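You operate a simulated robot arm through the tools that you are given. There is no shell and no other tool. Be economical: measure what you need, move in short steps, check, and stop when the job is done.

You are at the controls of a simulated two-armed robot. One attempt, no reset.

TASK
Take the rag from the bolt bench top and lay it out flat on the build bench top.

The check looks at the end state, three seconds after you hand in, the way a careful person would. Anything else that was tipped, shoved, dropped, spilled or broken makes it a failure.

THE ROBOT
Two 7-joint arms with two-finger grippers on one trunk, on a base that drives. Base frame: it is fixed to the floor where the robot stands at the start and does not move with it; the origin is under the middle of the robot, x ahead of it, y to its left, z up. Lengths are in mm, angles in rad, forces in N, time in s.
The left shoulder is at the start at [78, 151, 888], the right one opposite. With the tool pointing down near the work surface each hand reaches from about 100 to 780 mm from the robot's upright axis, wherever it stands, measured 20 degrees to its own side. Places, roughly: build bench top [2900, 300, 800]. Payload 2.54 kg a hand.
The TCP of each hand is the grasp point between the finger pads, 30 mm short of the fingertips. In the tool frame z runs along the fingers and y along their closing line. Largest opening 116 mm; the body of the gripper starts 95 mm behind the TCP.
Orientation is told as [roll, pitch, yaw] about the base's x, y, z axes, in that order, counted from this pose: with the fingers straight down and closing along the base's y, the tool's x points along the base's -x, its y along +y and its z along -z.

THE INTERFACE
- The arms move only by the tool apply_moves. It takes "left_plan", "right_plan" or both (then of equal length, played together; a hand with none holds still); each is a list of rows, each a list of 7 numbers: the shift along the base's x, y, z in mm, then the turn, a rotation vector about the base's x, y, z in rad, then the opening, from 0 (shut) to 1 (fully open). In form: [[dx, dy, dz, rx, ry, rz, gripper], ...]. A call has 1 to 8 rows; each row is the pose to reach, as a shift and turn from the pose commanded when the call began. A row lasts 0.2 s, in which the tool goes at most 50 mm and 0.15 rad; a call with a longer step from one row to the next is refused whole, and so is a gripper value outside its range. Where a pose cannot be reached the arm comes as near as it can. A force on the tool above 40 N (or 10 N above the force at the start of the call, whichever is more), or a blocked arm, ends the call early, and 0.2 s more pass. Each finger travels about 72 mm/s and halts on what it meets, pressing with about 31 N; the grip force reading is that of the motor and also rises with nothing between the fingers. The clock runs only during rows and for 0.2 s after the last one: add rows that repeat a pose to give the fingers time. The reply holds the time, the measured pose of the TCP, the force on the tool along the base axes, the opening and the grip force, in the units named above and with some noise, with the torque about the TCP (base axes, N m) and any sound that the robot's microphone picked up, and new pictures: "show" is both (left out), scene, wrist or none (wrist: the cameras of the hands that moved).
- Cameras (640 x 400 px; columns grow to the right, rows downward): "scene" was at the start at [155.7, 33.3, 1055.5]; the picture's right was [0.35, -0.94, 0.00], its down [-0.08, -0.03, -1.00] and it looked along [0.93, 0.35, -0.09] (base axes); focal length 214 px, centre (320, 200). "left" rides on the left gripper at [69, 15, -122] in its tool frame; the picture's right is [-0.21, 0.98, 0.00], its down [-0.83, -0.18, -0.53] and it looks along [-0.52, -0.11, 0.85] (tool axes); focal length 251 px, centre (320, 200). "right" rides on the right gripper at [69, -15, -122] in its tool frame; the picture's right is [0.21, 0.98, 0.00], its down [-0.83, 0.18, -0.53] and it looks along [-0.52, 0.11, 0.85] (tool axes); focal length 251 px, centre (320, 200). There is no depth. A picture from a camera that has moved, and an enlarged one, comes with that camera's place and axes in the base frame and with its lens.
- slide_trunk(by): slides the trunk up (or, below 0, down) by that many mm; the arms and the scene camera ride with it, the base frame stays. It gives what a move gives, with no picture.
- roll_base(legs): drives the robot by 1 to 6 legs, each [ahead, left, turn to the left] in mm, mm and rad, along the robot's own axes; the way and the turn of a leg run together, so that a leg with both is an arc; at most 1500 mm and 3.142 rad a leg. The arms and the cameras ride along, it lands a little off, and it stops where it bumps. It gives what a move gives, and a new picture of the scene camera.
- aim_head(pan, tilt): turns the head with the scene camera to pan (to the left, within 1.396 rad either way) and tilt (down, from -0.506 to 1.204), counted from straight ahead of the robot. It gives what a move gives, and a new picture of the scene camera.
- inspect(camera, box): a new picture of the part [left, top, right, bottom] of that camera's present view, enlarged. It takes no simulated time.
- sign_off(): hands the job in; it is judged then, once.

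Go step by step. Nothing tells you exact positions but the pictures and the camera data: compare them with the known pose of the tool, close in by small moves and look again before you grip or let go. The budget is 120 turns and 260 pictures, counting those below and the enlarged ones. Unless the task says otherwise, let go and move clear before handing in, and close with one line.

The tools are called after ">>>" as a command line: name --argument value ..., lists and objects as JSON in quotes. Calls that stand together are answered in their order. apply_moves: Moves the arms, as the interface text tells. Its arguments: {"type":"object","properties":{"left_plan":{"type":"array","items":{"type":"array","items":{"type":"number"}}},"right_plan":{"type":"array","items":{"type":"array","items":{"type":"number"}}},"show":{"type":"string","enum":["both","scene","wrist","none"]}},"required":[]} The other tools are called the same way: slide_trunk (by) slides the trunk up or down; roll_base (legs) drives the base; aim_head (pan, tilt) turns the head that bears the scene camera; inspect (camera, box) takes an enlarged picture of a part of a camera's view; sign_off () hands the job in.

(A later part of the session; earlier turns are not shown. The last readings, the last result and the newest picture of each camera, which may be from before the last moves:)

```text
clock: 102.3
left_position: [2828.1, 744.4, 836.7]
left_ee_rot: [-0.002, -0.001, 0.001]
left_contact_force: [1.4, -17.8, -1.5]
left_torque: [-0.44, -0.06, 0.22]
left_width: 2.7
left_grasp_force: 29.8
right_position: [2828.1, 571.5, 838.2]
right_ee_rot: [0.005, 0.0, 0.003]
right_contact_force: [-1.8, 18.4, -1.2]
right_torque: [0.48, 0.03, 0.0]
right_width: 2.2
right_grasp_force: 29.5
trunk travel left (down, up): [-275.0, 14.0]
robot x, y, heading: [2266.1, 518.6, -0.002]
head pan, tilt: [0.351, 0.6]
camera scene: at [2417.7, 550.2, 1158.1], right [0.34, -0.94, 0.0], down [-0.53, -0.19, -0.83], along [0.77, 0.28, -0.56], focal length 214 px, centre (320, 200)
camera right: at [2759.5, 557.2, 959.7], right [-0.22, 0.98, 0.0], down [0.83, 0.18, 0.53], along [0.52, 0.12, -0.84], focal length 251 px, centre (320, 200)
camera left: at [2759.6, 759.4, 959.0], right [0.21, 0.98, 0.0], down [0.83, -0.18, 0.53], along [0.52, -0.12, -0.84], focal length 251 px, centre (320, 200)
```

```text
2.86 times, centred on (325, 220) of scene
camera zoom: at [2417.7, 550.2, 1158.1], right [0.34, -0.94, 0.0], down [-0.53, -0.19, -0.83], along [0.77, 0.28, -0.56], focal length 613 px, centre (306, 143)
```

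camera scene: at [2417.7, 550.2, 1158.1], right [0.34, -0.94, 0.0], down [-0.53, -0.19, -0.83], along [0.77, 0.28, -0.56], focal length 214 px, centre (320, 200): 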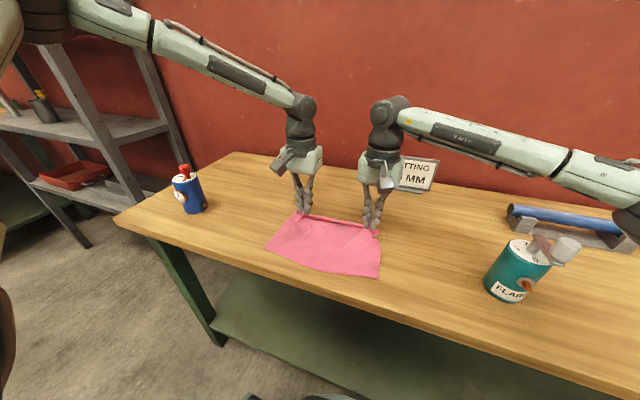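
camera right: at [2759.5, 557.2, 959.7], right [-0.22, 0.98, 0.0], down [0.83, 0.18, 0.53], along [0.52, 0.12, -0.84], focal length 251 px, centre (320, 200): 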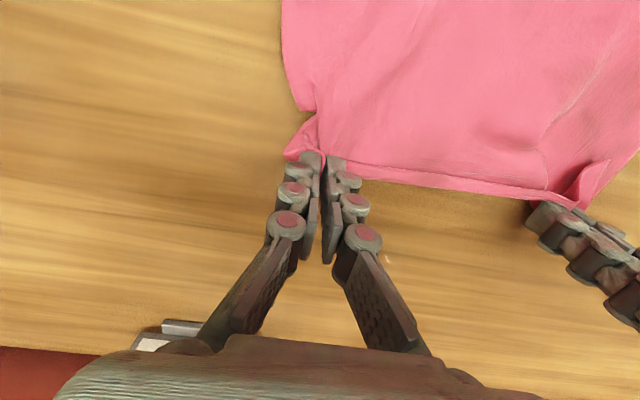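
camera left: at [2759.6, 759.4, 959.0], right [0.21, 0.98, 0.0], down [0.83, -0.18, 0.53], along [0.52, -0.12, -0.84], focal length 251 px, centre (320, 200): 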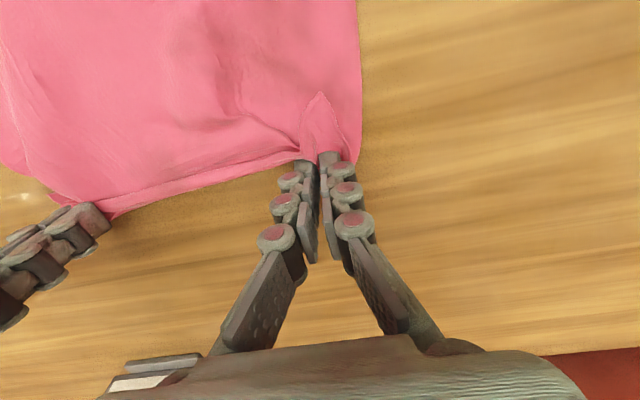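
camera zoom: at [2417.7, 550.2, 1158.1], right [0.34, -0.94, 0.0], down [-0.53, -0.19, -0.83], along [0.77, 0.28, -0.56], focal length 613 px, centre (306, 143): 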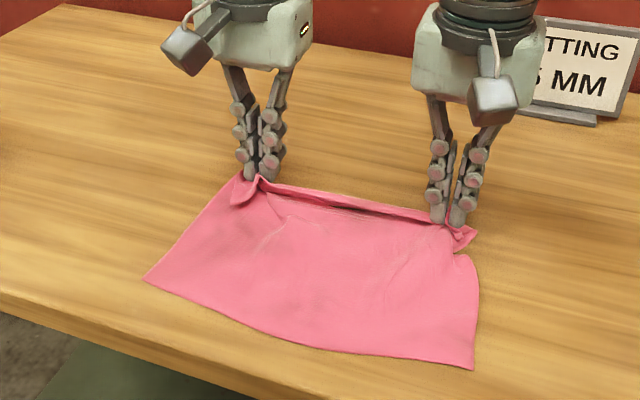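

Nearly flat. I'll lower the last few mm and open slowly to let the pinched corners spread.

>>> apply_moves --left_plan '[[3, 0, -3, 0, 0, 0, 0], [5, 0, -5, 0, 0, 0, 0], [5, 0, -5, 0, 0, 0, 0.1], [5, 0, -5, 0, 0, 0, 0.2], [5, 0, -5, 0, 0, 0, 0.3], [5, 0, -5, 0, 0, 0, 0.4], [5, 0, -5, 0, 0, 0, 0.4]]' --right_plan '[[3, 0, -3, 0, 0, 0, 0], [5, 0, -6, 0, 0, 0, 0], [5, 0, -6, 0, 0, 0, 0.1], [5, 0, -6, 0, 0, 0, 0.2], [5, 0, -6, 0, 0, 0, 0.3], [5, 0, -6, 0, 0, 0, 0.4], [5, 0, -6, 0, 0, 0, 0.4]]' --show "none"

>>> apply_moves --left_plan '[[0, 0, 15, 0, 0, 0, 0.4], [0, 0, 45, 0, 0, 0, 0.4], [0, 0, 85, 0, 0, 0, 0.4], [-20, 30, 115, 0, 0, 0, 0.4], [-45, 60, 135, 0, 0, 0, 0.4], [-70, 90, 140, 0, 0, 0, 0.4]]' --right_plan '[[0, 0, 15, 0, 0, 0, 0.4], [0, 0, 45, 0, 0, 0, 0.4], [0, 0, 85, 0, 0, 0, 0.4], [-20, -30, 115, 0, 0, 0, 0.4], [-45, -60, 135, 0, 0, 0, 0.4], [-70, -90, 140, 0, 0, 0, 0.4]]'

>>> inspect --camera "scene" --box '[230, 180, 410, 300]'

```text
clock: 104.0
left_position: [2832.3, 742.2, 832.6]
left_ee_rot: [-0.002, -0.001, -0.001]
left_contact_force: [-0.2, -0.5, -0.2]
left_torque: [0.04, 0.0, 0.02]
left_width: 46.2
left_grasp_force: 0.0
right_position: [2832.2, 569.9, 833.1]
right_ee_rot: [0.004, 0.001, 0.0]
right_contact_force: [0.8, -0.6, -0.5]
right_torque: [-0.02, 0.0, 0.01]
right_width: 46.4
right_grasp_force: 0.0
trunk travel left (down, up): [-275.0, 14.0]
robot x, y, heading: [2261.4, 523.1, -0.003]
head pan, tilt: [0.351, 0.6]
```

```text
clock: 105.3
left_position: [2761.0, 833.5, 974.3]
left_ee_rot: [0.0, -0.002, -0.001]
left_contact_force: [-0.2, 0.5, 0.8]
left_torque: [-0.05, 0.0, -0.02]
left_width: 46.3
left_grasp_force: 0.0
right_position: [2760.4, 482.2, 976.4]
right_ee_rot: [0.002, -0.002, 0.001]
right_contact_force: [-0.4, 0.7, -0.2]
right_torque: [0.0, 0.01, -0.02]
right_width: 46.3
right_grasp_force: 0.1
trunk travel left (down, up): [-275.0, 14.0]
robot x, y, heading: [2267.5, 518.7, 0.002]
head pan, tilt: [0.351, 0.6]
camera scene: at [2417.2, 550.2, 1158.2], right [0.34, -0.94, 0.0], down [-0.53, -0.19, -0.83], along [0.78, 0.28, -0.56], focal length 214 px, centre (320, 200)
camera right: at [2692.9, 468.0, 1097.0], right [-0.22, 0.98, 0.0], down [0.83, 0.18, 0.53], along [0.52, 0.12, -0.85], focal length 251 px, centre (320, 200)
camera left: at [2691.9, 849.1, 1095.8], right [0.21, 0.98, 0.0], down [0.83, -0.18, 0.54], along [0.52, -0.12, -0.84], focal length 251 px, centre (320, 200)
```

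scene: 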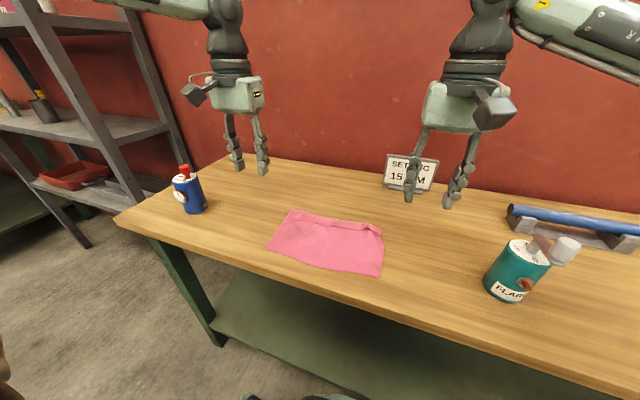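
right: 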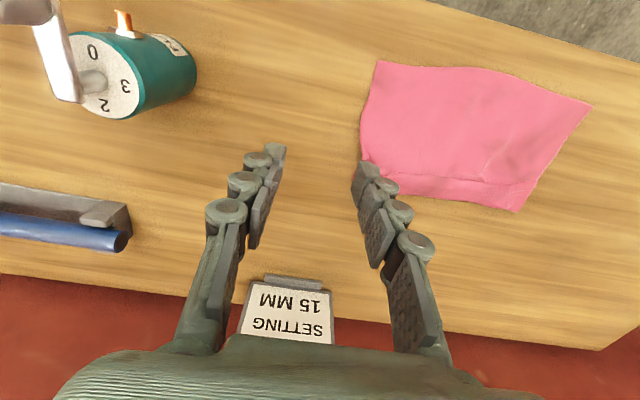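
left: 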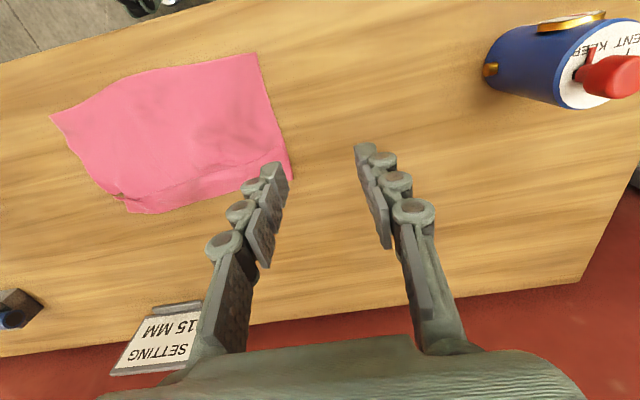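

```text
3.33 times, centred on (320, 240) of scene
camera zoom: at [2417.2, 550.2, 1158.2], right [0.34, -0.94, 0.0], down [-0.53, -0.19, -0.83], along [0.78, 0.28, -0.56], focal length 715 px, centre (320, 67)
```

zoom: 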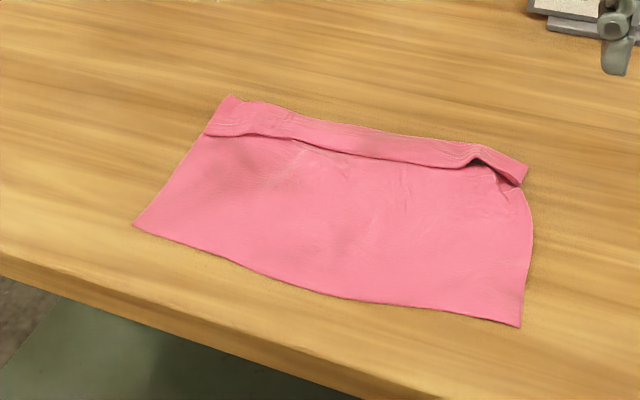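

The main sheet lies flat, but the far 35 mm strip is folded back on top. The hem corners near me are clean, at about (2699,530) and (2694,783). I'll pick the rag up by those, close to the edge, so the strip hangs open, then lay it again.

>>> apply_moves --left_plan '[[-14, -10, -8, 0, 0, 0, 0.3], [-28, -25, -20, 0, 0, 0, 0.3], [-42, -42, -38, 0, 0, 0, 0.3], [-54, -60, -60, 0, 0, 0, 0.3], [-54, -75, -85, 0, 0, 0, 0.3], [-54, -81, -108, 0, 0, 0, 0.3], [-54, -81, -112, 0, 0, 0, 0.3]]' --right_plan '[[-14, 10, -8, 0, 0, 0, 0.3], [-28, 25, -20, 0, 0, 0, 0.3], [-42, 42, -38, 0, 0, 0, 0.3], [-49, 60, -60, 0, 0, 0, 0.3], [-49, 72, -85, 0, 0, 0, 0.3], [-49, 78, -108, 0, 0, 0, 0.3], [-49, 78, -114, 0, 0, 0, 0.3]]' --show "wrist"

```text
clock: 107.0
left_position: [2708.5, 753.1, 860.4]
left_ee_rot: [0.0, -0.001, 0.004]
left_contact_force: [0.0, 1.1, 0.0]
left_torque: [0.01, -0.01, 0.02]
left_width: 34.9
left_grasp_force: 0.0
right_position: [2713.0, 559.5, 859.4]
right_ee_rot: [0.002, 0.0, 0.001]
right_contact_force: [-0.4, 0.3, 0.3]
right_torque: [0.0, -0.02, 0.04]
right_width: 34.9
right_grasp_force: 0.0
trunk travel left (down, up): [-275.0, 14.0]
robot x, y, heading: [2265.2, 522.0, -0.001]
head pan, tilt: [0.351, 0.6]
camera right: at [2644.1, 544.8, 980.0], right [-0.21, 0.98, 0.0], down [0.83, 0.18, 0.53], along [0.52, 0.12, -0.85], focal length 251 px, centre (320, 200)
camera left: at [2641.0, 767.8, 982.4], right [0.21, 0.98, 0.0], down [0.83, -0.18, 0.53], along [0.52, -0.12, -0.85], focal length 251 px, centre (320, 200)
```

right: 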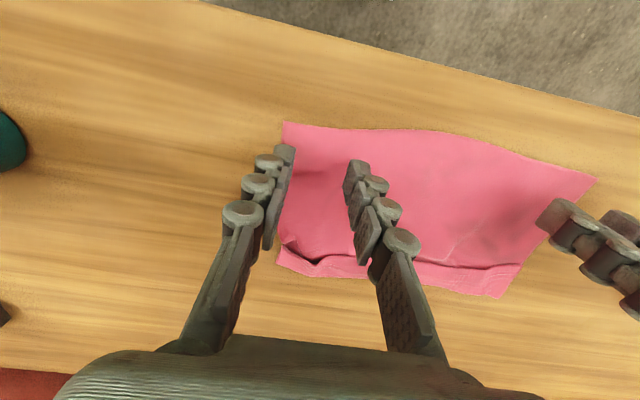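
left: 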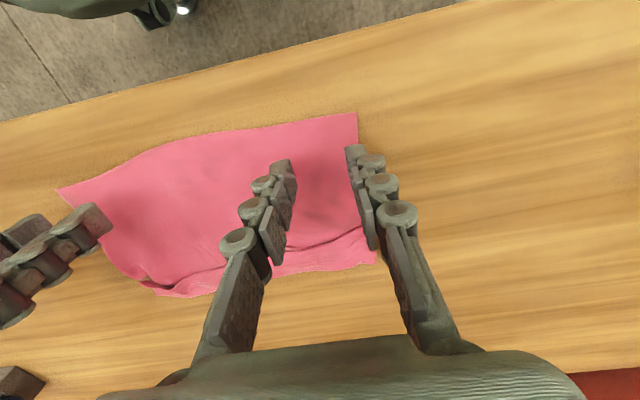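

Both hands are placed well. A small trim, then press down.

>>> apply_moves --left_plan '[[-6, -2, -12, 0, 0, 0, 0.3], [-6, -2, -22, 0, 0, 0, 0.3], [-6, -2, -27, 0, 0, 0, 0.3], [-6, -2, -29.5, 0, 0, 0, 0.3], [-6, -2, -31, 0, 0, 0, 0.3], [-6, -2, -32, 0, 0, 0, 0.3], [-6, -2, -32, 0, 0, 0, 0.3]]' --right_plan '[[-4, 3, -12, 0, 0, 0, 0.3], [-4, 3, -22, 0, 0, 0, 0.3], [-4, 3, -27, 0, 0, 0, 0.3], [-4, 3, -29, 0, 0, 0, 0.3], [-4, 3, -30.5, 0, 0, 0, 0.3], [-4, 3, -31.5, 0, 0, 0, 0.3], [-4, 3, -31.5, 0, 0, 0, 0.3]]' --show "none"

```text
clock: 108.5
left_position: [2702.2, 750.0, 832.1]
left_ee_rot: [-0.002, -0.007, 0.001]
left_contact_force: [1.8, 0.6, 19.6]
left_torque: [0.01, 0.02, 0.01]
left_width: 34.8
left_grasp_force: 3.7
right_position: [2709.0, 562.7, 831.6]
right_ee_rot: [0.003, -0.004, 0.0]
right_contact_force: [4.3, -1.0, 24.7]
right_torque: [0.02, -0.13, -0.03]
right_width: 36.0
right_grasp_force: 1.3
trunk travel left (down, up): [-275.0, 14.0]
robot x, y, heading: [2261.2, 518.3, -0.001]
head pan, tilt: [0.351, 0.6]
```

Both press at 20–25 N. I'll close the right first, then the left.

>>> apply_moves --left_plan '[[0, 0, -0.5, 0, 0, 0, 0.3], [0, 0, -0.5, 0, 0, 0, 0.2], [0, 0, -0.5, 0, 0, 0, 0.1], [0, 0, -0.5, 0, 0, 0, 0], [0, 0, -0.5, 0, 0, 0, 0], [0, 0, -0.5, 0, 0, 0, 0]]' --right_plan '[[0, 0, 0, 0, 0, 0, 0.3], [0, 0, 0, 0, 0, 0, 0.2], [0, 0, 0, 0, 0, 0, 0.1], [0, 0, 0, 0, 0, 0, 0], [0, 0, 0, 0, 0, 0, 0], [0, 0, 0, 0, 0, 0, 0]]' --show "wrist"

```text
clock: 110.0
left_position: [2700.6, 748.7, 828.6]
left_ee_rot: [-0.002, -0.002, -0.002]
left_contact_force: [-0.6, -17.7, 16.1]
left_torque: [-0.48, -0.05, 0.11]
left_width: 1.7
left_grasp_force: 32.0
right_position: [2706.4, 561.8, 829.4]
right_ee_rot: [0.007, -0.002, -0.001]
right_contact_force: [-2.1, 14.5, 9.2]
right_torque: [0.33, 0.03, -0.04]
right_width: 3.4
right_grasp_force: 31.7
trunk travel left (down, up): [-275.0, 14.0]
robot x, y, heading: [2264.6, 516.3, 0.004]
head pan, tilt: [0.351, 0.6]
camera right: at [2639.1, 547.3, 950.3], right [-0.22, 0.98, 0.01], down [0.82, 0.18, 0.54], along [0.52, 0.12, -0.84], focal length 251 px, centre (320, 200)
camera left: at [2632.0, 765.2, 950.7], right [0.21, 0.98, 0.0], down [0.82, -0.18, 0.54], along [0.52, -0.12, -0.84], focal length 251 px, centre (320, 200)
```

right: 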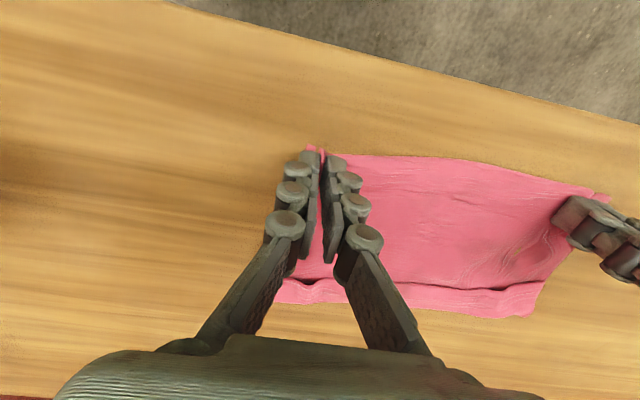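
left: 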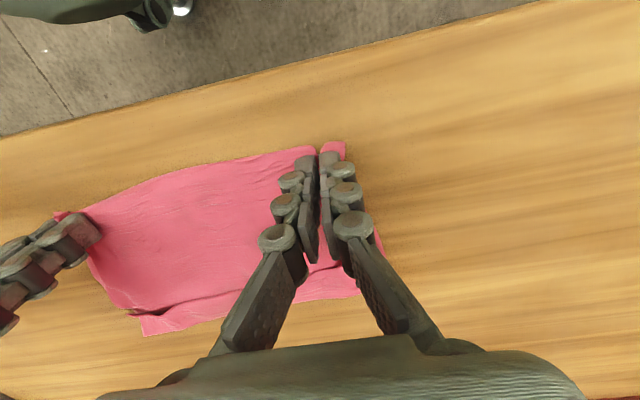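

Excellent grips, with tight tension and small wings. I'll lift straight up about 225 mm.

>>> apply_moves --left_plan '[[0, -1, 10, 0, 0, 0, 0], [0, -1, 40, 0, 0, 0, 0], [0, -1, 75, 0, 0, 0, 0], [0, -1, 110, 0, 0, 0, 0], [0, -1, 145, 0, 0, 0, 0], [0, -1, 180, 0, 0, 0, 0], [0, -1, 210, 0, 0, 0, 0], [0, -1, 230, 0, 0, 0, 0]]' --right_plan '[[0, 1, 10, 0, 0, 0, 0], [0, 1, 40, 0, 0, 0, 0], [0, 1, 75, 0, 0, 0, 0], [0, 1, 110, 0, 0, 0, 0], [0, 1, 145, 0, 0, 0, 0], [0, 1, 180, 0, 0, 0, 0], [0, 1, 210, 0, 0, 0, 0], [0, 1, 230, 0, 0, 0, 0]]'

>>> inspect --camera "scene" --box '[210, 110, 430, 260]'

```text
clock: 111.8
left_position: [2701.9, 749.6, 1060.4]
left_ee_rot: [-0.002, 0.0, 0.0]
left_contact_force: [0.0, -0.6, 0.5]
left_torque: [-0.02, 0.02, 0.02]
left_width: 0.1
left_grasp_force: 28.3
right_position: [2707.6, 562.2, 1059.2]
right_ee_rot: [0.003, -0.001, -0.001]
right_contact_force: [0.5, 0.9, 0.4]
right_torque: [-0.01, 0.03, 0.0]
right_width: 0.3
right_grasp_force: 29.2
trunk travel left (down, up): [-275.0, 14.0]
robot x, y, heading: [2265.4, 515.9, 0.003]
head pan, tilt: [0.351, 0.6]
camera scene: at [2417.4, 550.1, 1158.1], right [0.34, -0.94, 0.0], down [-0.53, -0.19, -0.83], along [0.77, 0.28, -0.56], focal length 214 px, centre (320, 200)
camera right: at [2639.8, 548.0, 1180.1], right [-0.21, 0.98, 0.0], down [0.83, 0.18, 0.53], along [0.52, 0.12, -0.85], focal length 251 px, centre (320, 200)
camera left: at [2634.0, 764.9, 1181.9], right [0.21, 0.98, 0.0], down [0.83, -0.18, 0.53], along [0.52, -0.12, -0.85], focal length 251 px, centre (320, 200)
```

scene: 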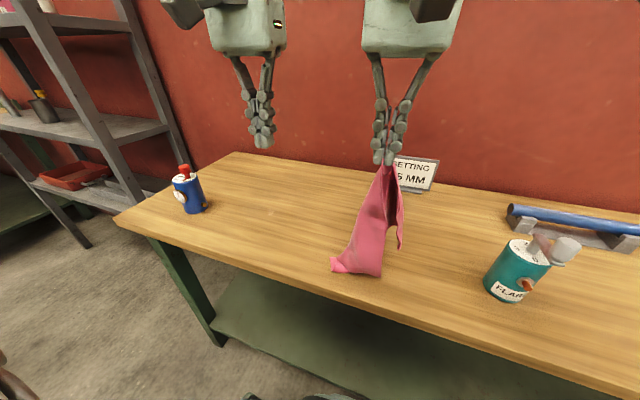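
right: 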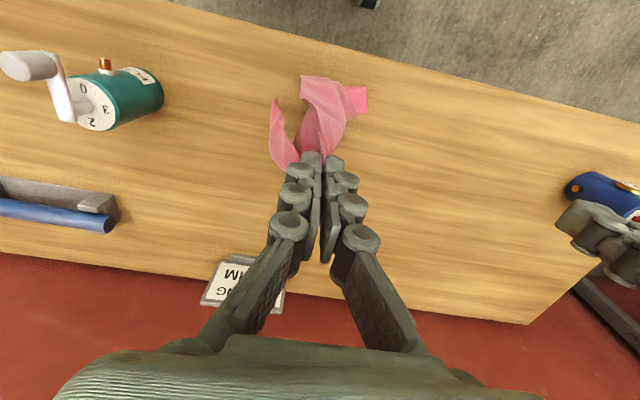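
left: 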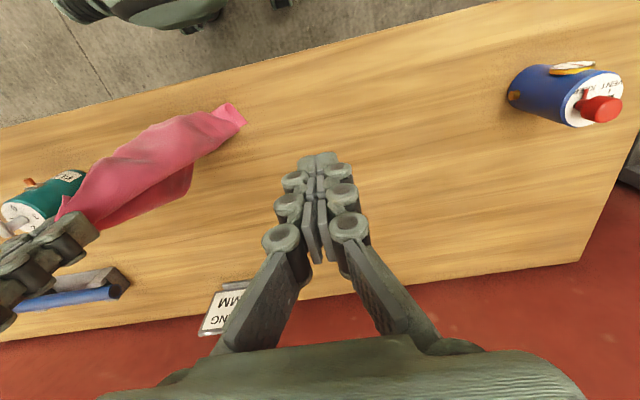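

```text
2.67 times, centred on (320, 185) of scene
camera zoom: at [2417.4, 550.1, 1158.1], right [0.34, -0.94, 0.0], down [-0.53, -0.19, -0.83], along [0.77, 0.28, -0.56], focal length 572 px, centre (320, 240)
```

zoom: 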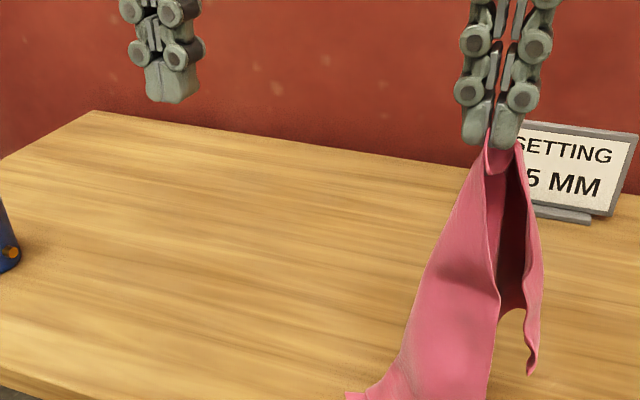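

The left hand slipped, and the right still holds its corner, with the rag's other corner resting on the bench near (2692,620). I'll shift the right hand outward and down, above the teal bottle's height, to make room for the left to re-grip.

>>> apply_moves --right_plan '[[0, -15, -8, 0, 0, 0, 0], [0, -30, -18, 0, 0, 0, 0], [0, -45, -30, 0, 0, 0, 0], [0, -60, -42, 0, 0, 0, 0], [0, -75, -56, 0, 0, 0, 0], [0, -90, -70, 0, 0, 0, 0], [0, -90, -70, 0, 0, 0, 0]]' --left_plan '[[0, 0, 0, 0, 0, 0, 0.1], [0, 0, 0, 0, 0, 0, 0.2], [0, 0, 0, 0, 0, 0, 0.3], [0, 0, -10, 0, 0, 0, 0.3], [0, -10, -20, 0, 0, 0, 0.3], [0, -20, -30, 0, 0, 0, 0.3], [0, -20, -30, 0, 0, 0, 0.3]]'

>>> inspect --camera "scene" --box '[260, 160, 480, 310]'

>>> inspect --camera "left" --box '[0, 50, 330, 260]'

```text
clock: 113.3
left_position: [2703.8, 730.1, 1028.1]
left_ee_rot: [-0.001, 0.0, 0.0]
left_contact_force: [0.2, 0.5, -0.1]
left_torque: [0.0, -0.01, 0.01]
left_width: 34.8
left_grasp_force: 0.0
right_position: [2708.6, 473.9, 987.1]
right_ee_rot: [0.002, 0.0, -0.001]
right_contact_force: [0.0, 0.2, 1.5]
right_torque: [-0.01, 0.04, 0.03]
right_width: 1.9
right_grasp_force: 34.0
trunk travel left (down, up): [-275.0, 14.0]
robot x, y, heading: [2265.4, 520.0, -0.0]
head pan, tilt: [0.351, 0.6]
camera scene: at [2417.7, 550.4, 1158.1], right [0.34, -0.94, 0.0], down [-0.53, -0.19, -0.83], along [0.77, 0.28, -0.56], focal length 214 px, centre (320, 200)
camera right: at [2639.9, 459.5, 1108.7], right [-0.22, 0.98, 0.0], down [0.83, 0.18, 0.53], along [0.52, 0.12, -0.85], focal length 251 px, centre (320, 200)
camera left: at [2634.3, 745.6, 1149.6], right [0.21, 0.98, 0.0], down [0.83, -0.18, 0.53], along [0.52, -0.12, -0.85], focal length 251 px, centre (320, 200)
```

scene: 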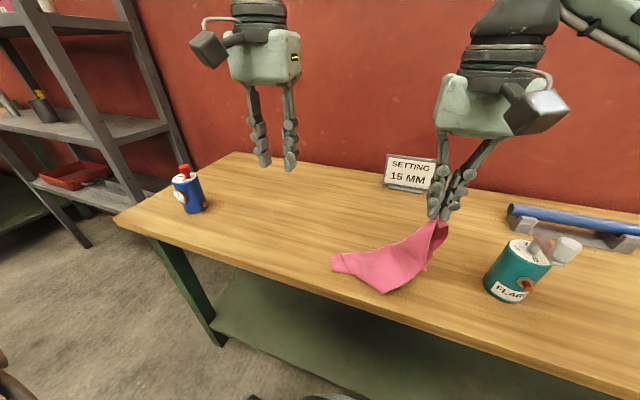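
right: 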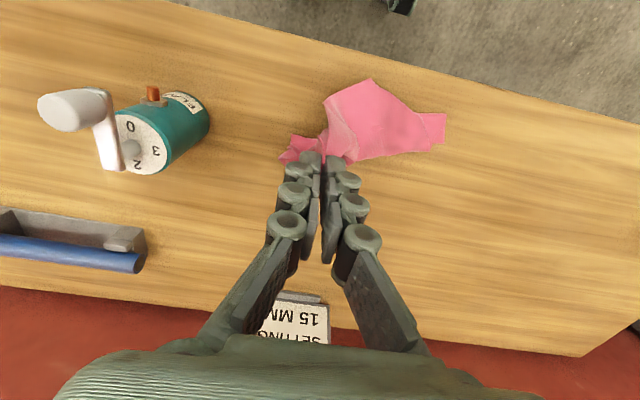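
left: 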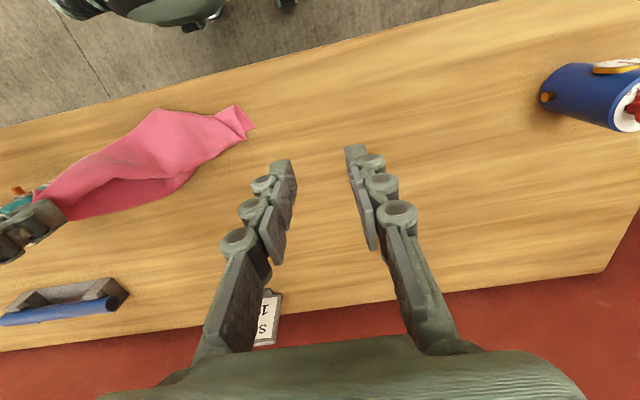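

```text
2.67 times, centred on (370, 235) of scene
camera zoom: at [2417.7, 550.4, 1158.1], right [0.34, -0.94, 0.0], down [-0.53, -0.19, -0.83], along [0.77, 0.28, -0.56], focal length 572 px, centre (187, 107)
```

zoom: 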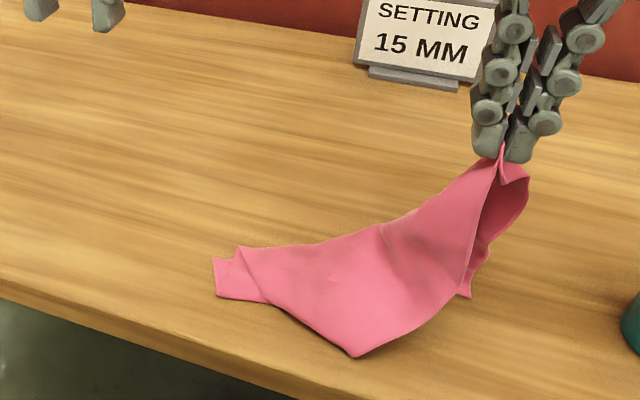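

```text
1.90 times, centred on (165, 155) of left
camera zoom: at [2634.3, 745.6, 1149.6], right [0.21, 0.98, 0.0], down [0.83, -0.18, 0.53], along [0.52, -0.12, -0.85], focal length 479 px, centre (615, 286)
```

zoom: 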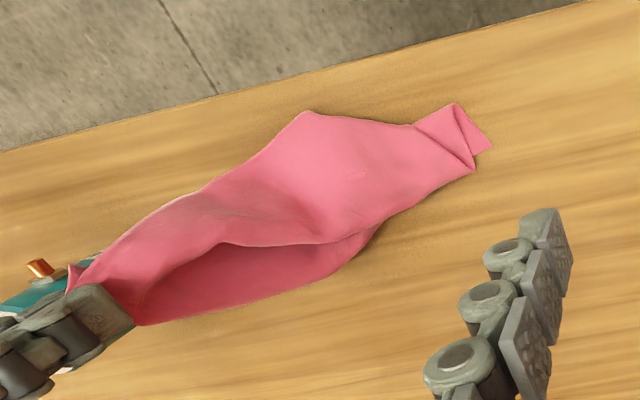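

The right hand holds corner C0, and the opposite corner C2 is the tail near (2697,622), so the rag lies as a diamond along y. I'll move the right hand a little away for clearance, then bring the left over the tail to stretch it flat along the bench.

>>> apply_moves --right_plan '[[8, -3, -5, 0, 0, 0, 0], [16, -6, -10, 0, 0, 0, 0], [24, -9, -15, 0, 0, 0, 0], [32, -12, -20, 0, 0, 0, 0], [40, -15, -25, 0, 0, 0, 0], [40, -15, -25, 0, 0, 0, 0], [40, -15, -25, 0, 0, 0, 0]]' --left_plan '[[0, -10, -25, 0, 0, 0, 0.3], [0, -28, -55, 0, 0, 0, 0.3], [0, -48, -85, 0, 0, 0, 0.3], [-3, -70, -110, 0, 0, 0, 0.3], [-6, -92, -130, 0, 0, 0, 0.3], [-6, -112, -145, 0, 0, 0, 0.3], [-6, -125, -160, 0, 0, 0, 0.3]]'

>>> inspect --camera "scene" --box '[260, 160, 480, 310]'

```text
clock: 115.0
left_position: [2697.3, 602.6, 869.2]
left_ee_rot: [-0.001, -0.001, 0.002]
left_contact_force: [-0.3, -0.3, -0.1]
left_torque: [0.01, 0.01, -0.01]
left_width: 35.1
left_grasp_force: 0.0
right_position: [2749.9, 456.3, 962.7]
right_ee_rot: [0.005, 0.001, 0.0]
right_contact_force: [0.4, 2.2, 0.1]
right_torque: [0.02, 0.03, 0.01]
right_width: 3.8
right_grasp_force: 38.8
trunk travel left (down, up): [-275.0, 14.0]
robot x, y, heading: [2263.8, 518.4, 0.002]
head pan, tilt: [0.351, 0.6]
camera scene: at [2418.1, 550.2, 1158.0], right [0.34, -0.94, 0.0], down [-0.53, -0.19, -0.82], along [0.77, 0.28, -0.57], focal length 214 px, centre (320, 200)
camera right: at [2681.3, 442.6, 1083.7], right [-0.21, 0.98, 0.0], down [0.83, 0.18, 0.53], along [0.52, 0.12, -0.85], focal length 251 px, centre (320, 200)
camera left: at [2628.6, 618.5, 990.7], right [0.21, 0.98, 0.0], down [0.83, -0.18, 0.53], along [0.52, -0.12, -0.84], focal length 251 px, centre (320, 200)
```

scene: 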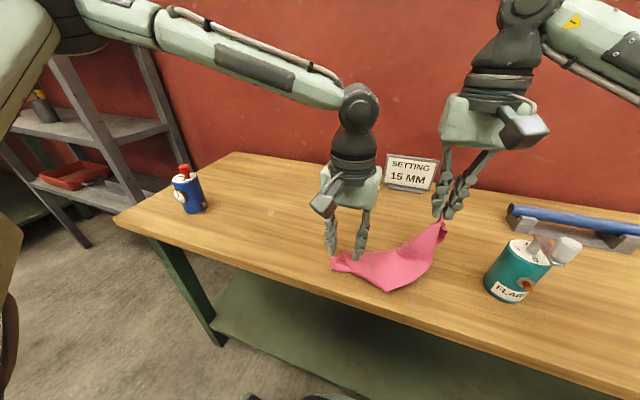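
right: 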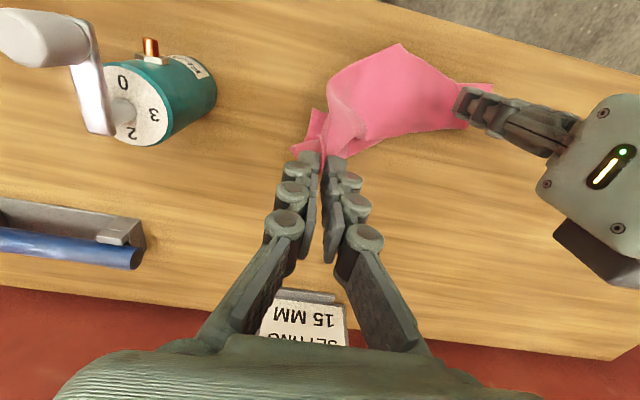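
left: 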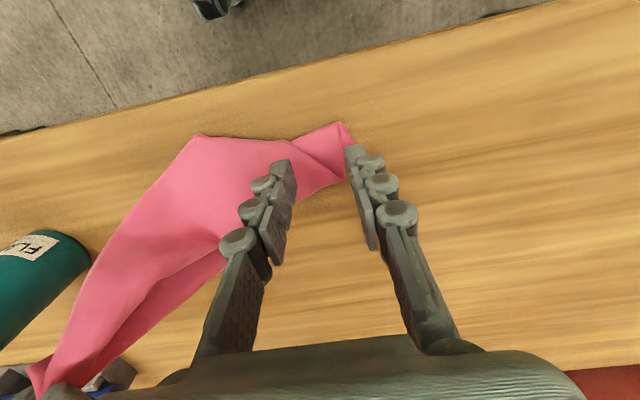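

```text
2.67 times, centred on (370, 235) of scene
camera zoom: at [2418.1, 550.2, 1158.0], right [0.34, -0.94, 0.0], down [-0.53, -0.19, -0.82], along [0.77, 0.28, -0.57], focal length 572 px, centre (187, 107)
```

zoom: 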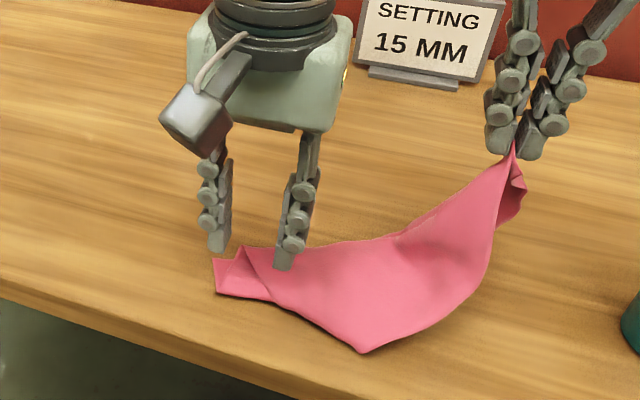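

The tail spans x≈2680–2730 and ends at y≈622. I'll shift the left to (2703,594), press and prepare to grip.

>>> apply_moves --left_plan '[[6, -9, -12, 0, 0, 0, 0.3], [6, -9, -26, 0, 0, 0, 0.3], [6, -9, -33, 0, 0, 0, 0.3], [6, -9, -36, 0, 0, 0, 0.3], [6, -9, -38, 0, 0, 0, 0.3], [6, -9, -39.5, 0, 0, 0, 0.3], [6, -9, -40, 0, 0, 0, 0.3], [6, -9, -40, 0, 0, 0, 0.3]]' --show "wrist"

```text
clock: 116.8
left_position: [2702.5, 595.4, 829.9]
left_ee_rot: [-0.002, -0.007, 0.001]
left_contact_force: [2.0, 0.1, 33.2]
left_torque: [-0.02, -0.01, 0.01]
left_width: 35.3
left_grasp_force: 8.0
right_position: [2748.5, 455.8, 965.0]
right_ee_rot: [0.004, 0.0, 0.0]
right_contact_force: [0.2, 5.9, 1.0]
right_torque: [0.07, 0.01, 0.0]
right_width: 2.2
right_grasp_force: 36.3
trunk travel left (down, up): [-275.0, 14.0]
robot x, y, heading: [2267.6, 515.1, -0.0]
head pan, tilt: [0.351, 0.6]
camera left: at [2633.2, 610.2, 952.3], right [0.21, 0.98, 0.0], down [0.82, -0.18, 0.54], along [0.53, -0.12, -0.84], focal length 251 px, centre (320, 200)
```

left: 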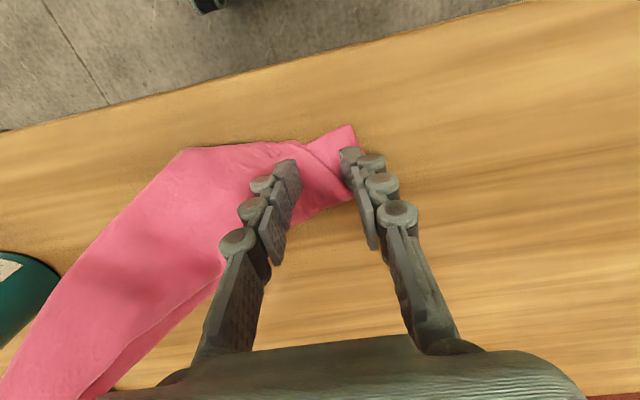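

Pressing at 33 N across the tail. Closing the left hand.

>>> apply_moves --left_plan '[[0, 0, 0.5, 0, 0, 0, 0.2], [0, 0, 0.5, 0, 0, 0, 0.1], [0, 0, 0.5, 0, 0, 0, 0], [0, 0, 0.5, 0, 0, 0, 0], [0, 0, 0.5, 0, 0, 0, 0], [0, 0, 15, 0, 0, 0, 0], [0, 0, 30, 0, 0, 0, 0]]' --show "both"

>>> inspect --camera "scene" --box '[260, 160, 480, 310]'

```text
clock: 118.3
left_position: [2702.3, 596.0, 857.9]
left_ee_rot: [-0.001, 0.004, -0.001]
left_contact_force: [-1.1, 1.6, 2.7]
left_torque: [-0.09, -0.02, 0.03]
left_width: 1.2
left_grasp_force: 29.1
right_position: [2750.3, 455.8, 962.9]
right_ee_rot: [0.002, 0.0, 0.0]
right_contact_force: [-0.3, 0.8, 1.9]
right_torque: [-0.06, 0.01, -0.02]
right_width: 2.4
right_grasp_force: 36.0
trunk travel left (down, up): [-275.0, 14.0]
robot x, y, heading: [2263.5, 520.9, -0.002]
head pan, tilt: [0.351, 0.6]
camera scene: at [2417.7, 550.2, 1157.9], right [0.34, -0.94, 0.0], down [-0.53, -0.19, -0.83], along [0.77, 0.28, -0.56], focal length 214 px, centre (320, 200)
camera left: at [2633.9, 611.6, 979.2], right [0.21, 0.98, 0.0], down [0.83, -0.18, 0.53], along [0.52, -0.11, -0.85], focal length 251 px, centre (320, 200)
```

scene: 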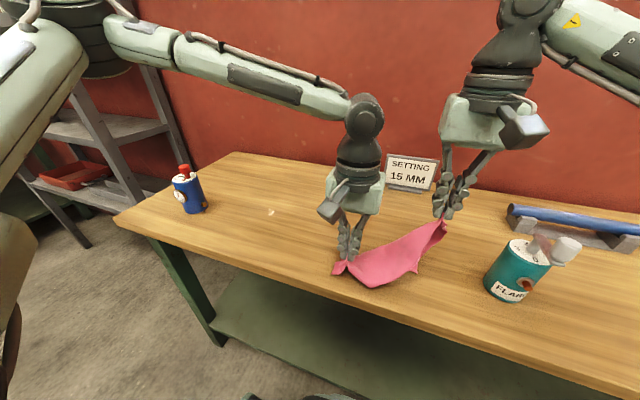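
left: 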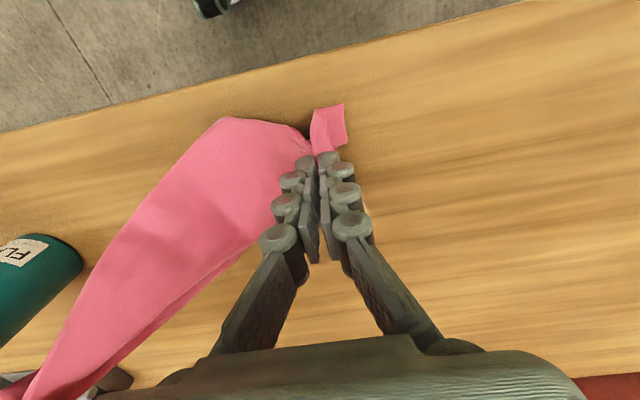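

```text
2.67 times, centred on (370, 235) of scene
camera zoom: at [2417.7, 550.2, 1157.9], right [0.34, -0.94, 0.0], down [-0.53, -0.19, -0.83], along [0.77, 0.28, -0.56], focal length 572 px, centre (187, 107)
```

zoom: 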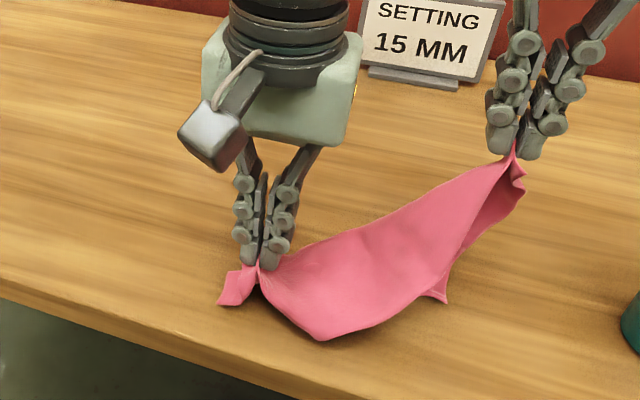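

Gripped. I'll raise both hands level and spread them to see which edge I'm holding.

>>> apply_moves --left_plan '[[4, 8, 25, 0, 0, 0, 0], [8, 16, 55, 0, 0, 0, 0], [12, 24, 90, 0, 0, 0, 0], [16, 30, 125, 0, 0, 0, 0], [20, 36, 160, 0, 0, 0, 0], [24, 42, 190, 0, 0, 0, 0], [24, 46, 200, 0, 0, 0, 0], [24, 46, 200, 0, 0, 0, 0]]' --right_plan '[[-4, 0, 15, 0, 0, 0, 0], [-8, 0, 30, 0, 0, 0, 0], [-12, 0, 45, 0, 0, 0, 0], [-16, 0, 60, 0, 0, 0, 0], [-20, 0, 75, 0, 0, 0, 0], [-24, 0, 90, 0, 0, 0, 0], [-24, 0, 95, 0, 0, 0, 0], [-24, 0, 95, 0, 0, 0, 0]]'

>>> inspect --camera "scene" --box '[260, 110, 480, 260]'

```text
clock: 120.2
left_position: [2726.1, 642.5, 1059.1]
left_ee_rot: [-0.002, 0.001, 0.001]
left_contact_force: [-0.3, 0.2, -0.7]
left_torque: [0.12, 0.03, 0.04]
left_width: 2.3
left_grasp_force: 26.4
right_position: [2724.2, 459.4, 1058.4]
right_ee_rot: [0.004, 0.001, 0.002]
right_contact_force: [-0.1, 1.4, 2.2]
right_torque: [-0.15, 0.0, 0.01]
right_width: 2.4
right_grasp_force: 35.7
trunk travel left (down, up): [-275.0, 14.0]
robot x, y, heading: [2265.7, 519.8, 0.0]
head pan, tilt: [0.351, 0.6]
camera scene: at [2417.7, 550.1, 1158.1], right [0.34, -0.94, 0.0], down [-0.53, -0.19, -0.83], along [0.77, 0.28, -0.56], focal length 214 px, centre (320, 200)
camera right: at [2657.1, 444.5, 1179.4], right [-0.21, 0.98, 0.0], down [0.83, 0.18, 0.53], along [0.52, 0.12, -0.85], focal length 251 px, centre (320, 200)
camera left: at [2657.6, 658.2, 1180.6], right [0.21, 0.98, 0.0], down [0.83, -0.18, 0.53], along [0.52, -0.12, -0.85], focal length 251 px, centre (320, 200)
```

scene: 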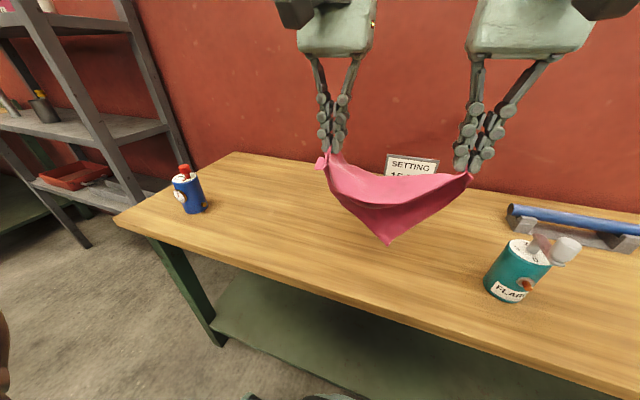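
right: 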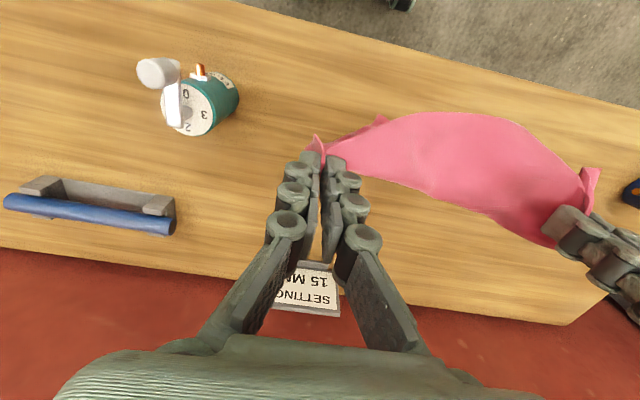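
left: 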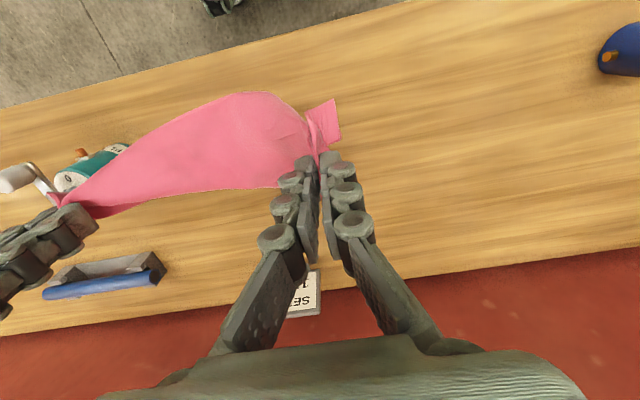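

```text
2.67 times, centred on (370, 185) of scene
camera zoom: at [2417.7, 550.1, 1158.1], right [0.34, -0.94, 0.0], down [-0.53, -0.19, -0.83], along [0.77, 0.28, -0.56], focal length 572 px, centre (187, 240)
```

zoom: 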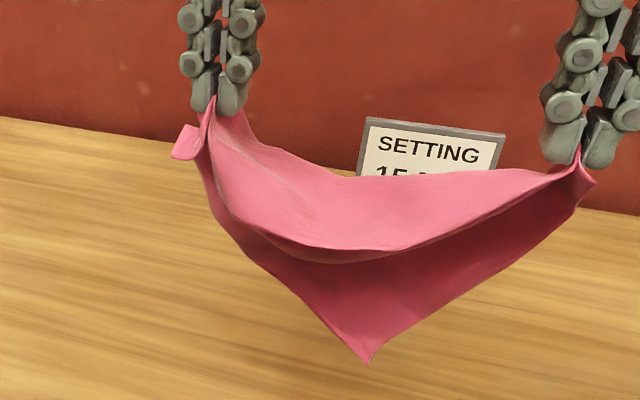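

I'm holding the diagonal: one half hangs in front and the other behind. Spread taut and lowered as a ridge, the halves should splay to either side as a flat diamond. I'll move over the clear area and spread gradually.

>>> apply_moves --left_plan '[[10, 16, 0, 0, 0, 0, 0], [20, 34, 0, 0, 0, 0, 0], [30, 52, 0, 0, 0, 0, 0], [40, 70, 0, 0, 0, 0, 0], [50, 88, 0, 0, 0, 0, 0], [60, 102, 0, 0, 0, 0, 0], [70, 114, 0, 0, 0, 0, 0], [70, 114, 0, 0, 0, 0, 0]]' --right_plan '[[10, 8, 0, 0, 0, 0, 0], [20, 18, 0, 0, 0, 0, 0], [30, 28, 0, 0, 0, 0, 0], [40, 36, 0, 0, 0, 0, 0], [50, 44, 0, 0, 0, 0, 0], [60, 48, 0, 0, 0, 0, 0], [70, 48, 0, 0, 0, 0, 0], [70, 48, 0, 0, 0, 0, 0]]'

>>> inspect --camera "scene" --box '[220, 90, 440, 240]'

```text
clock: 122.0
left_position: [2795.7, 753.0, 1059.4]
left_ee_rot: [-0.006, -0.001, -0.001]
left_contact_force: [-1.5, -22.6, 0.4]
left_torque: [-0.79, -0.01, 0.02]
left_width: 4.4
left_grasp_force: 30.7
right_position: [2795.9, 506.7, 1056.8]
right_ee_rot: [0.008, -0.002, 0.002]
right_contact_force: [0.3, 22.8, 0.1]
right_torque: [0.7, 0.01, -0.16]
right_width: 2.3
right_grasp_force: 31.2
trunk travel left (down, up): [-275.0, 14.0]
robot x, y, heading: [2268.9, 516.8, -0.0]
head pan, tilt: [0.351, 0.6]
camera scene: at [2417.7, 550.1, 1158.1], right [0.34, -0.94, 0.0], down [-0.53, -0.19, -0.83], along [0.77, 0.28, -0.56], focal length 214 px, centre (320, 200)
camera right: at [2727.3, 492.4, 1178.4], right [-0.22, 0.98, 0.01], down [0.82, 0.18, 0.54], along [0.52, 0.12, -0.84], focal length 251 px, centre (320, 200)
camera left: at [2727.8, 769.8, 1180.8], right [0.22, 0.98, 0.0], down [0.83, -0.18, 0.53], along [0.52, -0.12, -0.84], focal length 251 px, centre (320, 200)
```

scene: 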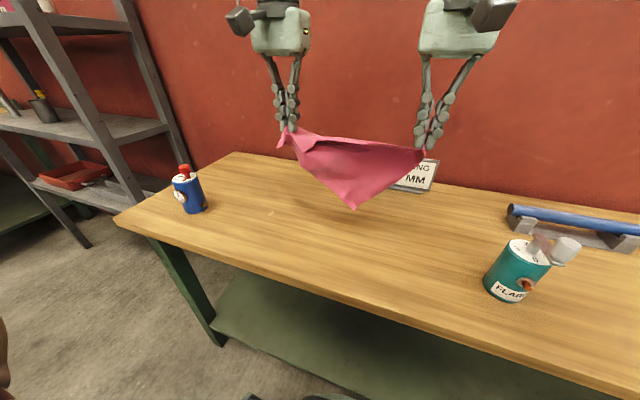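
right: 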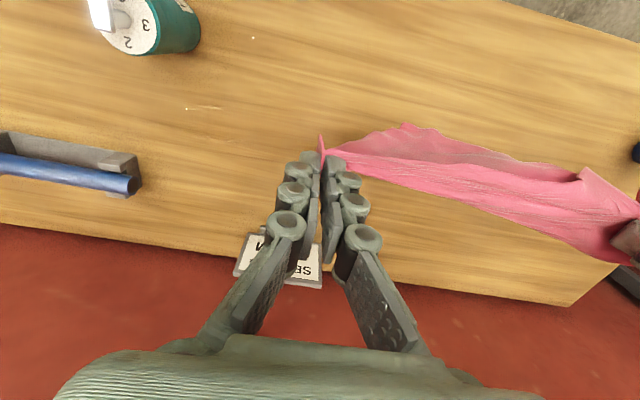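
left: 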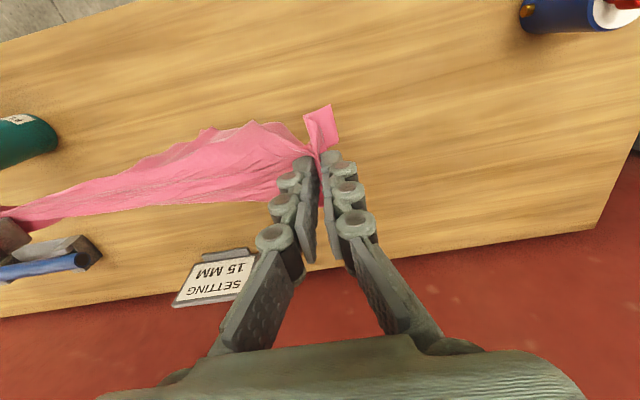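

```text
2.67 times, centred on (330, 165) of scene
camera zoom: at [2417.7, 550.1, 1158.1], right [0.34, -0.94, 0.0], down [-0.53, -0.19, -0.83], along [0.77, 0.28, -0.56], focal length 572 px, centre (293, 293)
```

zoom: 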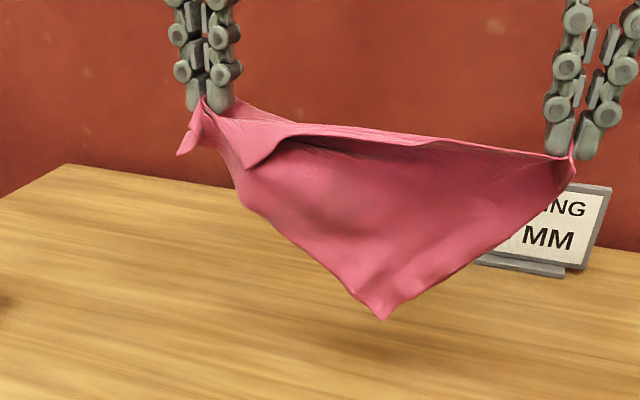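

Taut at 22 N with the triangle hanging. I'll lower straight down and watch how the halves splay.

>>> apply_moves --left_plan '[[0, -1, -22, 0, 0, 0, 0], [0, -2, -44, 0, 0, 0, 0], [0, -2, -66, 0, 0, 0, 0], [0, -2, -86, 0, 0, 0, 0], [0, -2, -104, 0, 0, 0, 0], [0, -2, -120, 0, 0, 0, 0], [0, -2, -134, 0, 0, 0, 0], [0, -2, -146, 0, 0, 0, 0]]' --right_plan '[[0, 1, -22, 0, 0, 0, 0], [0, 2, -44, 0, 0, 0, 0], [0, 2, -66, 0, 0, 0, 0], [0, 2, -86, 0, 0, 0, 0], [0, 2, -104, 0, 0, 0, 0], [0, 2, -120, 0, 0, 0, 0], [0, 2, -134, 0, 0, 0, 0], [0, 2, -146, 0, 0, 0, 0]]'

>>> inspect --camera "scene" --box '[220, 130, 440, 280]'

```text
clock: 123.8
left_position: [2796.2, 754.3, 911.3]
left_ee_rot: [-0.004, 0.001, 0.001]
left_contact_force: [-0.5, -20.8, -0.2]
left_torque: [-0.68, -0.02, -0.01]
left_width: 3.9
left_grasp_force: 30.7
right_position: [2795.3, 508.4, 910.2]
right_ee_rot: [0.005, 0.0, 0.0]
right_contact_force: [0.9, 20.7, -0.3]
right_torque: [0.62, -0.04, -0.11]
right_width: 2.2
right_grasp_force: 30.9
trunk travel left (down, up): [-275.0, 14.0]
robot x, y, heading: [2265.0, 518.6, 0.002]
head pan, tilt: [0.351, 0.6]
camera scene: at [2418.0, 550.2, 1158.1], right [0.34, -0.94, 0.0], down [-0.53, -0.19, -0.82], along [0.77, 0.28, -0.57], focal length 214 px, centre (320, 200)
camera right: at [2727.5, 494.4, 1032.1], right [-0.22, 0.98, 0.01], down [0.83, 0.18, 0.54], along [0.52, 0.12, -0.84], focal length 251 px, centre (320, 200)
camera left: at [2727.7, 769.6, 1032.9], right [0.21, 0.98, 0.0], down [0.83, -0.18, 0.53], along [0.52, -0.12, -0.85], focal length 251 px, centre (320, 200)
```

scene: 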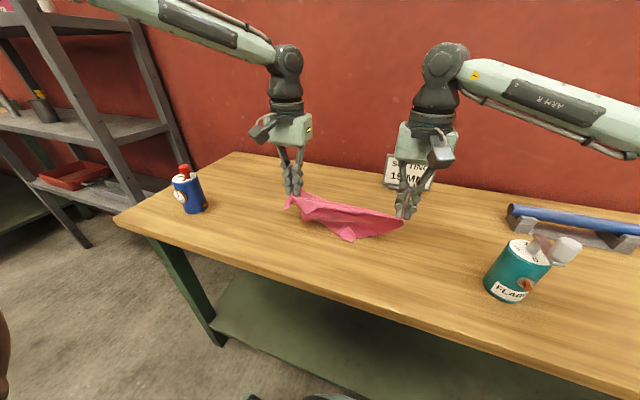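
right: 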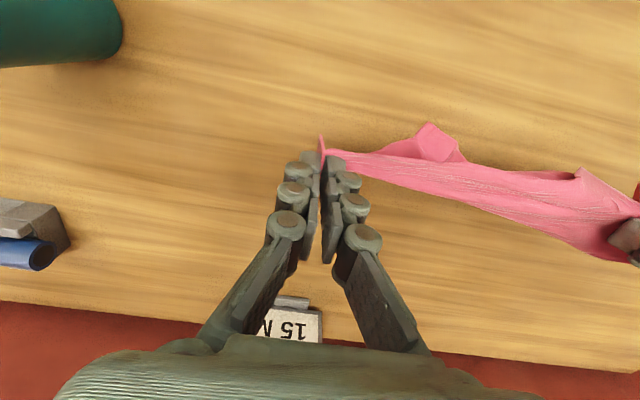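
left: 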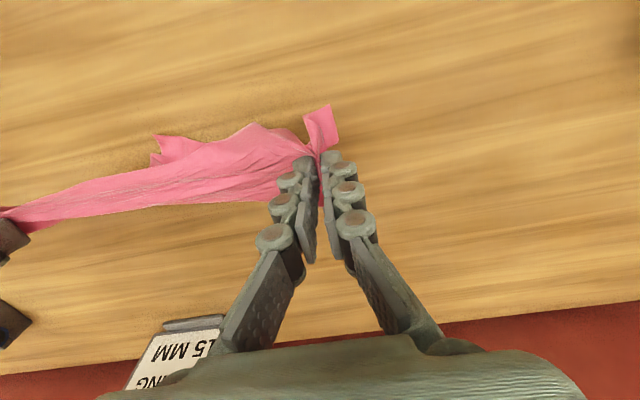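

```text
2.67 times, centred on (330, 205) of scene
camera zoom: at [2418.0, 550.2, 1158.1], right [0.34, -0.94, 0.0], down [-0.53, -0.19, -0.82], along [0.77, 0.28, -0.57], focal length 572 px, centre (293, 187)
```

zoom: 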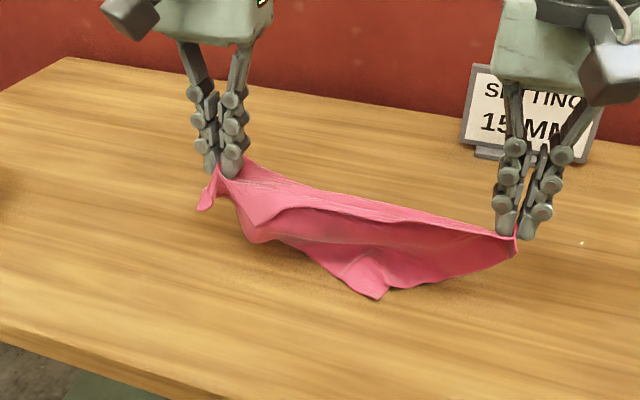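

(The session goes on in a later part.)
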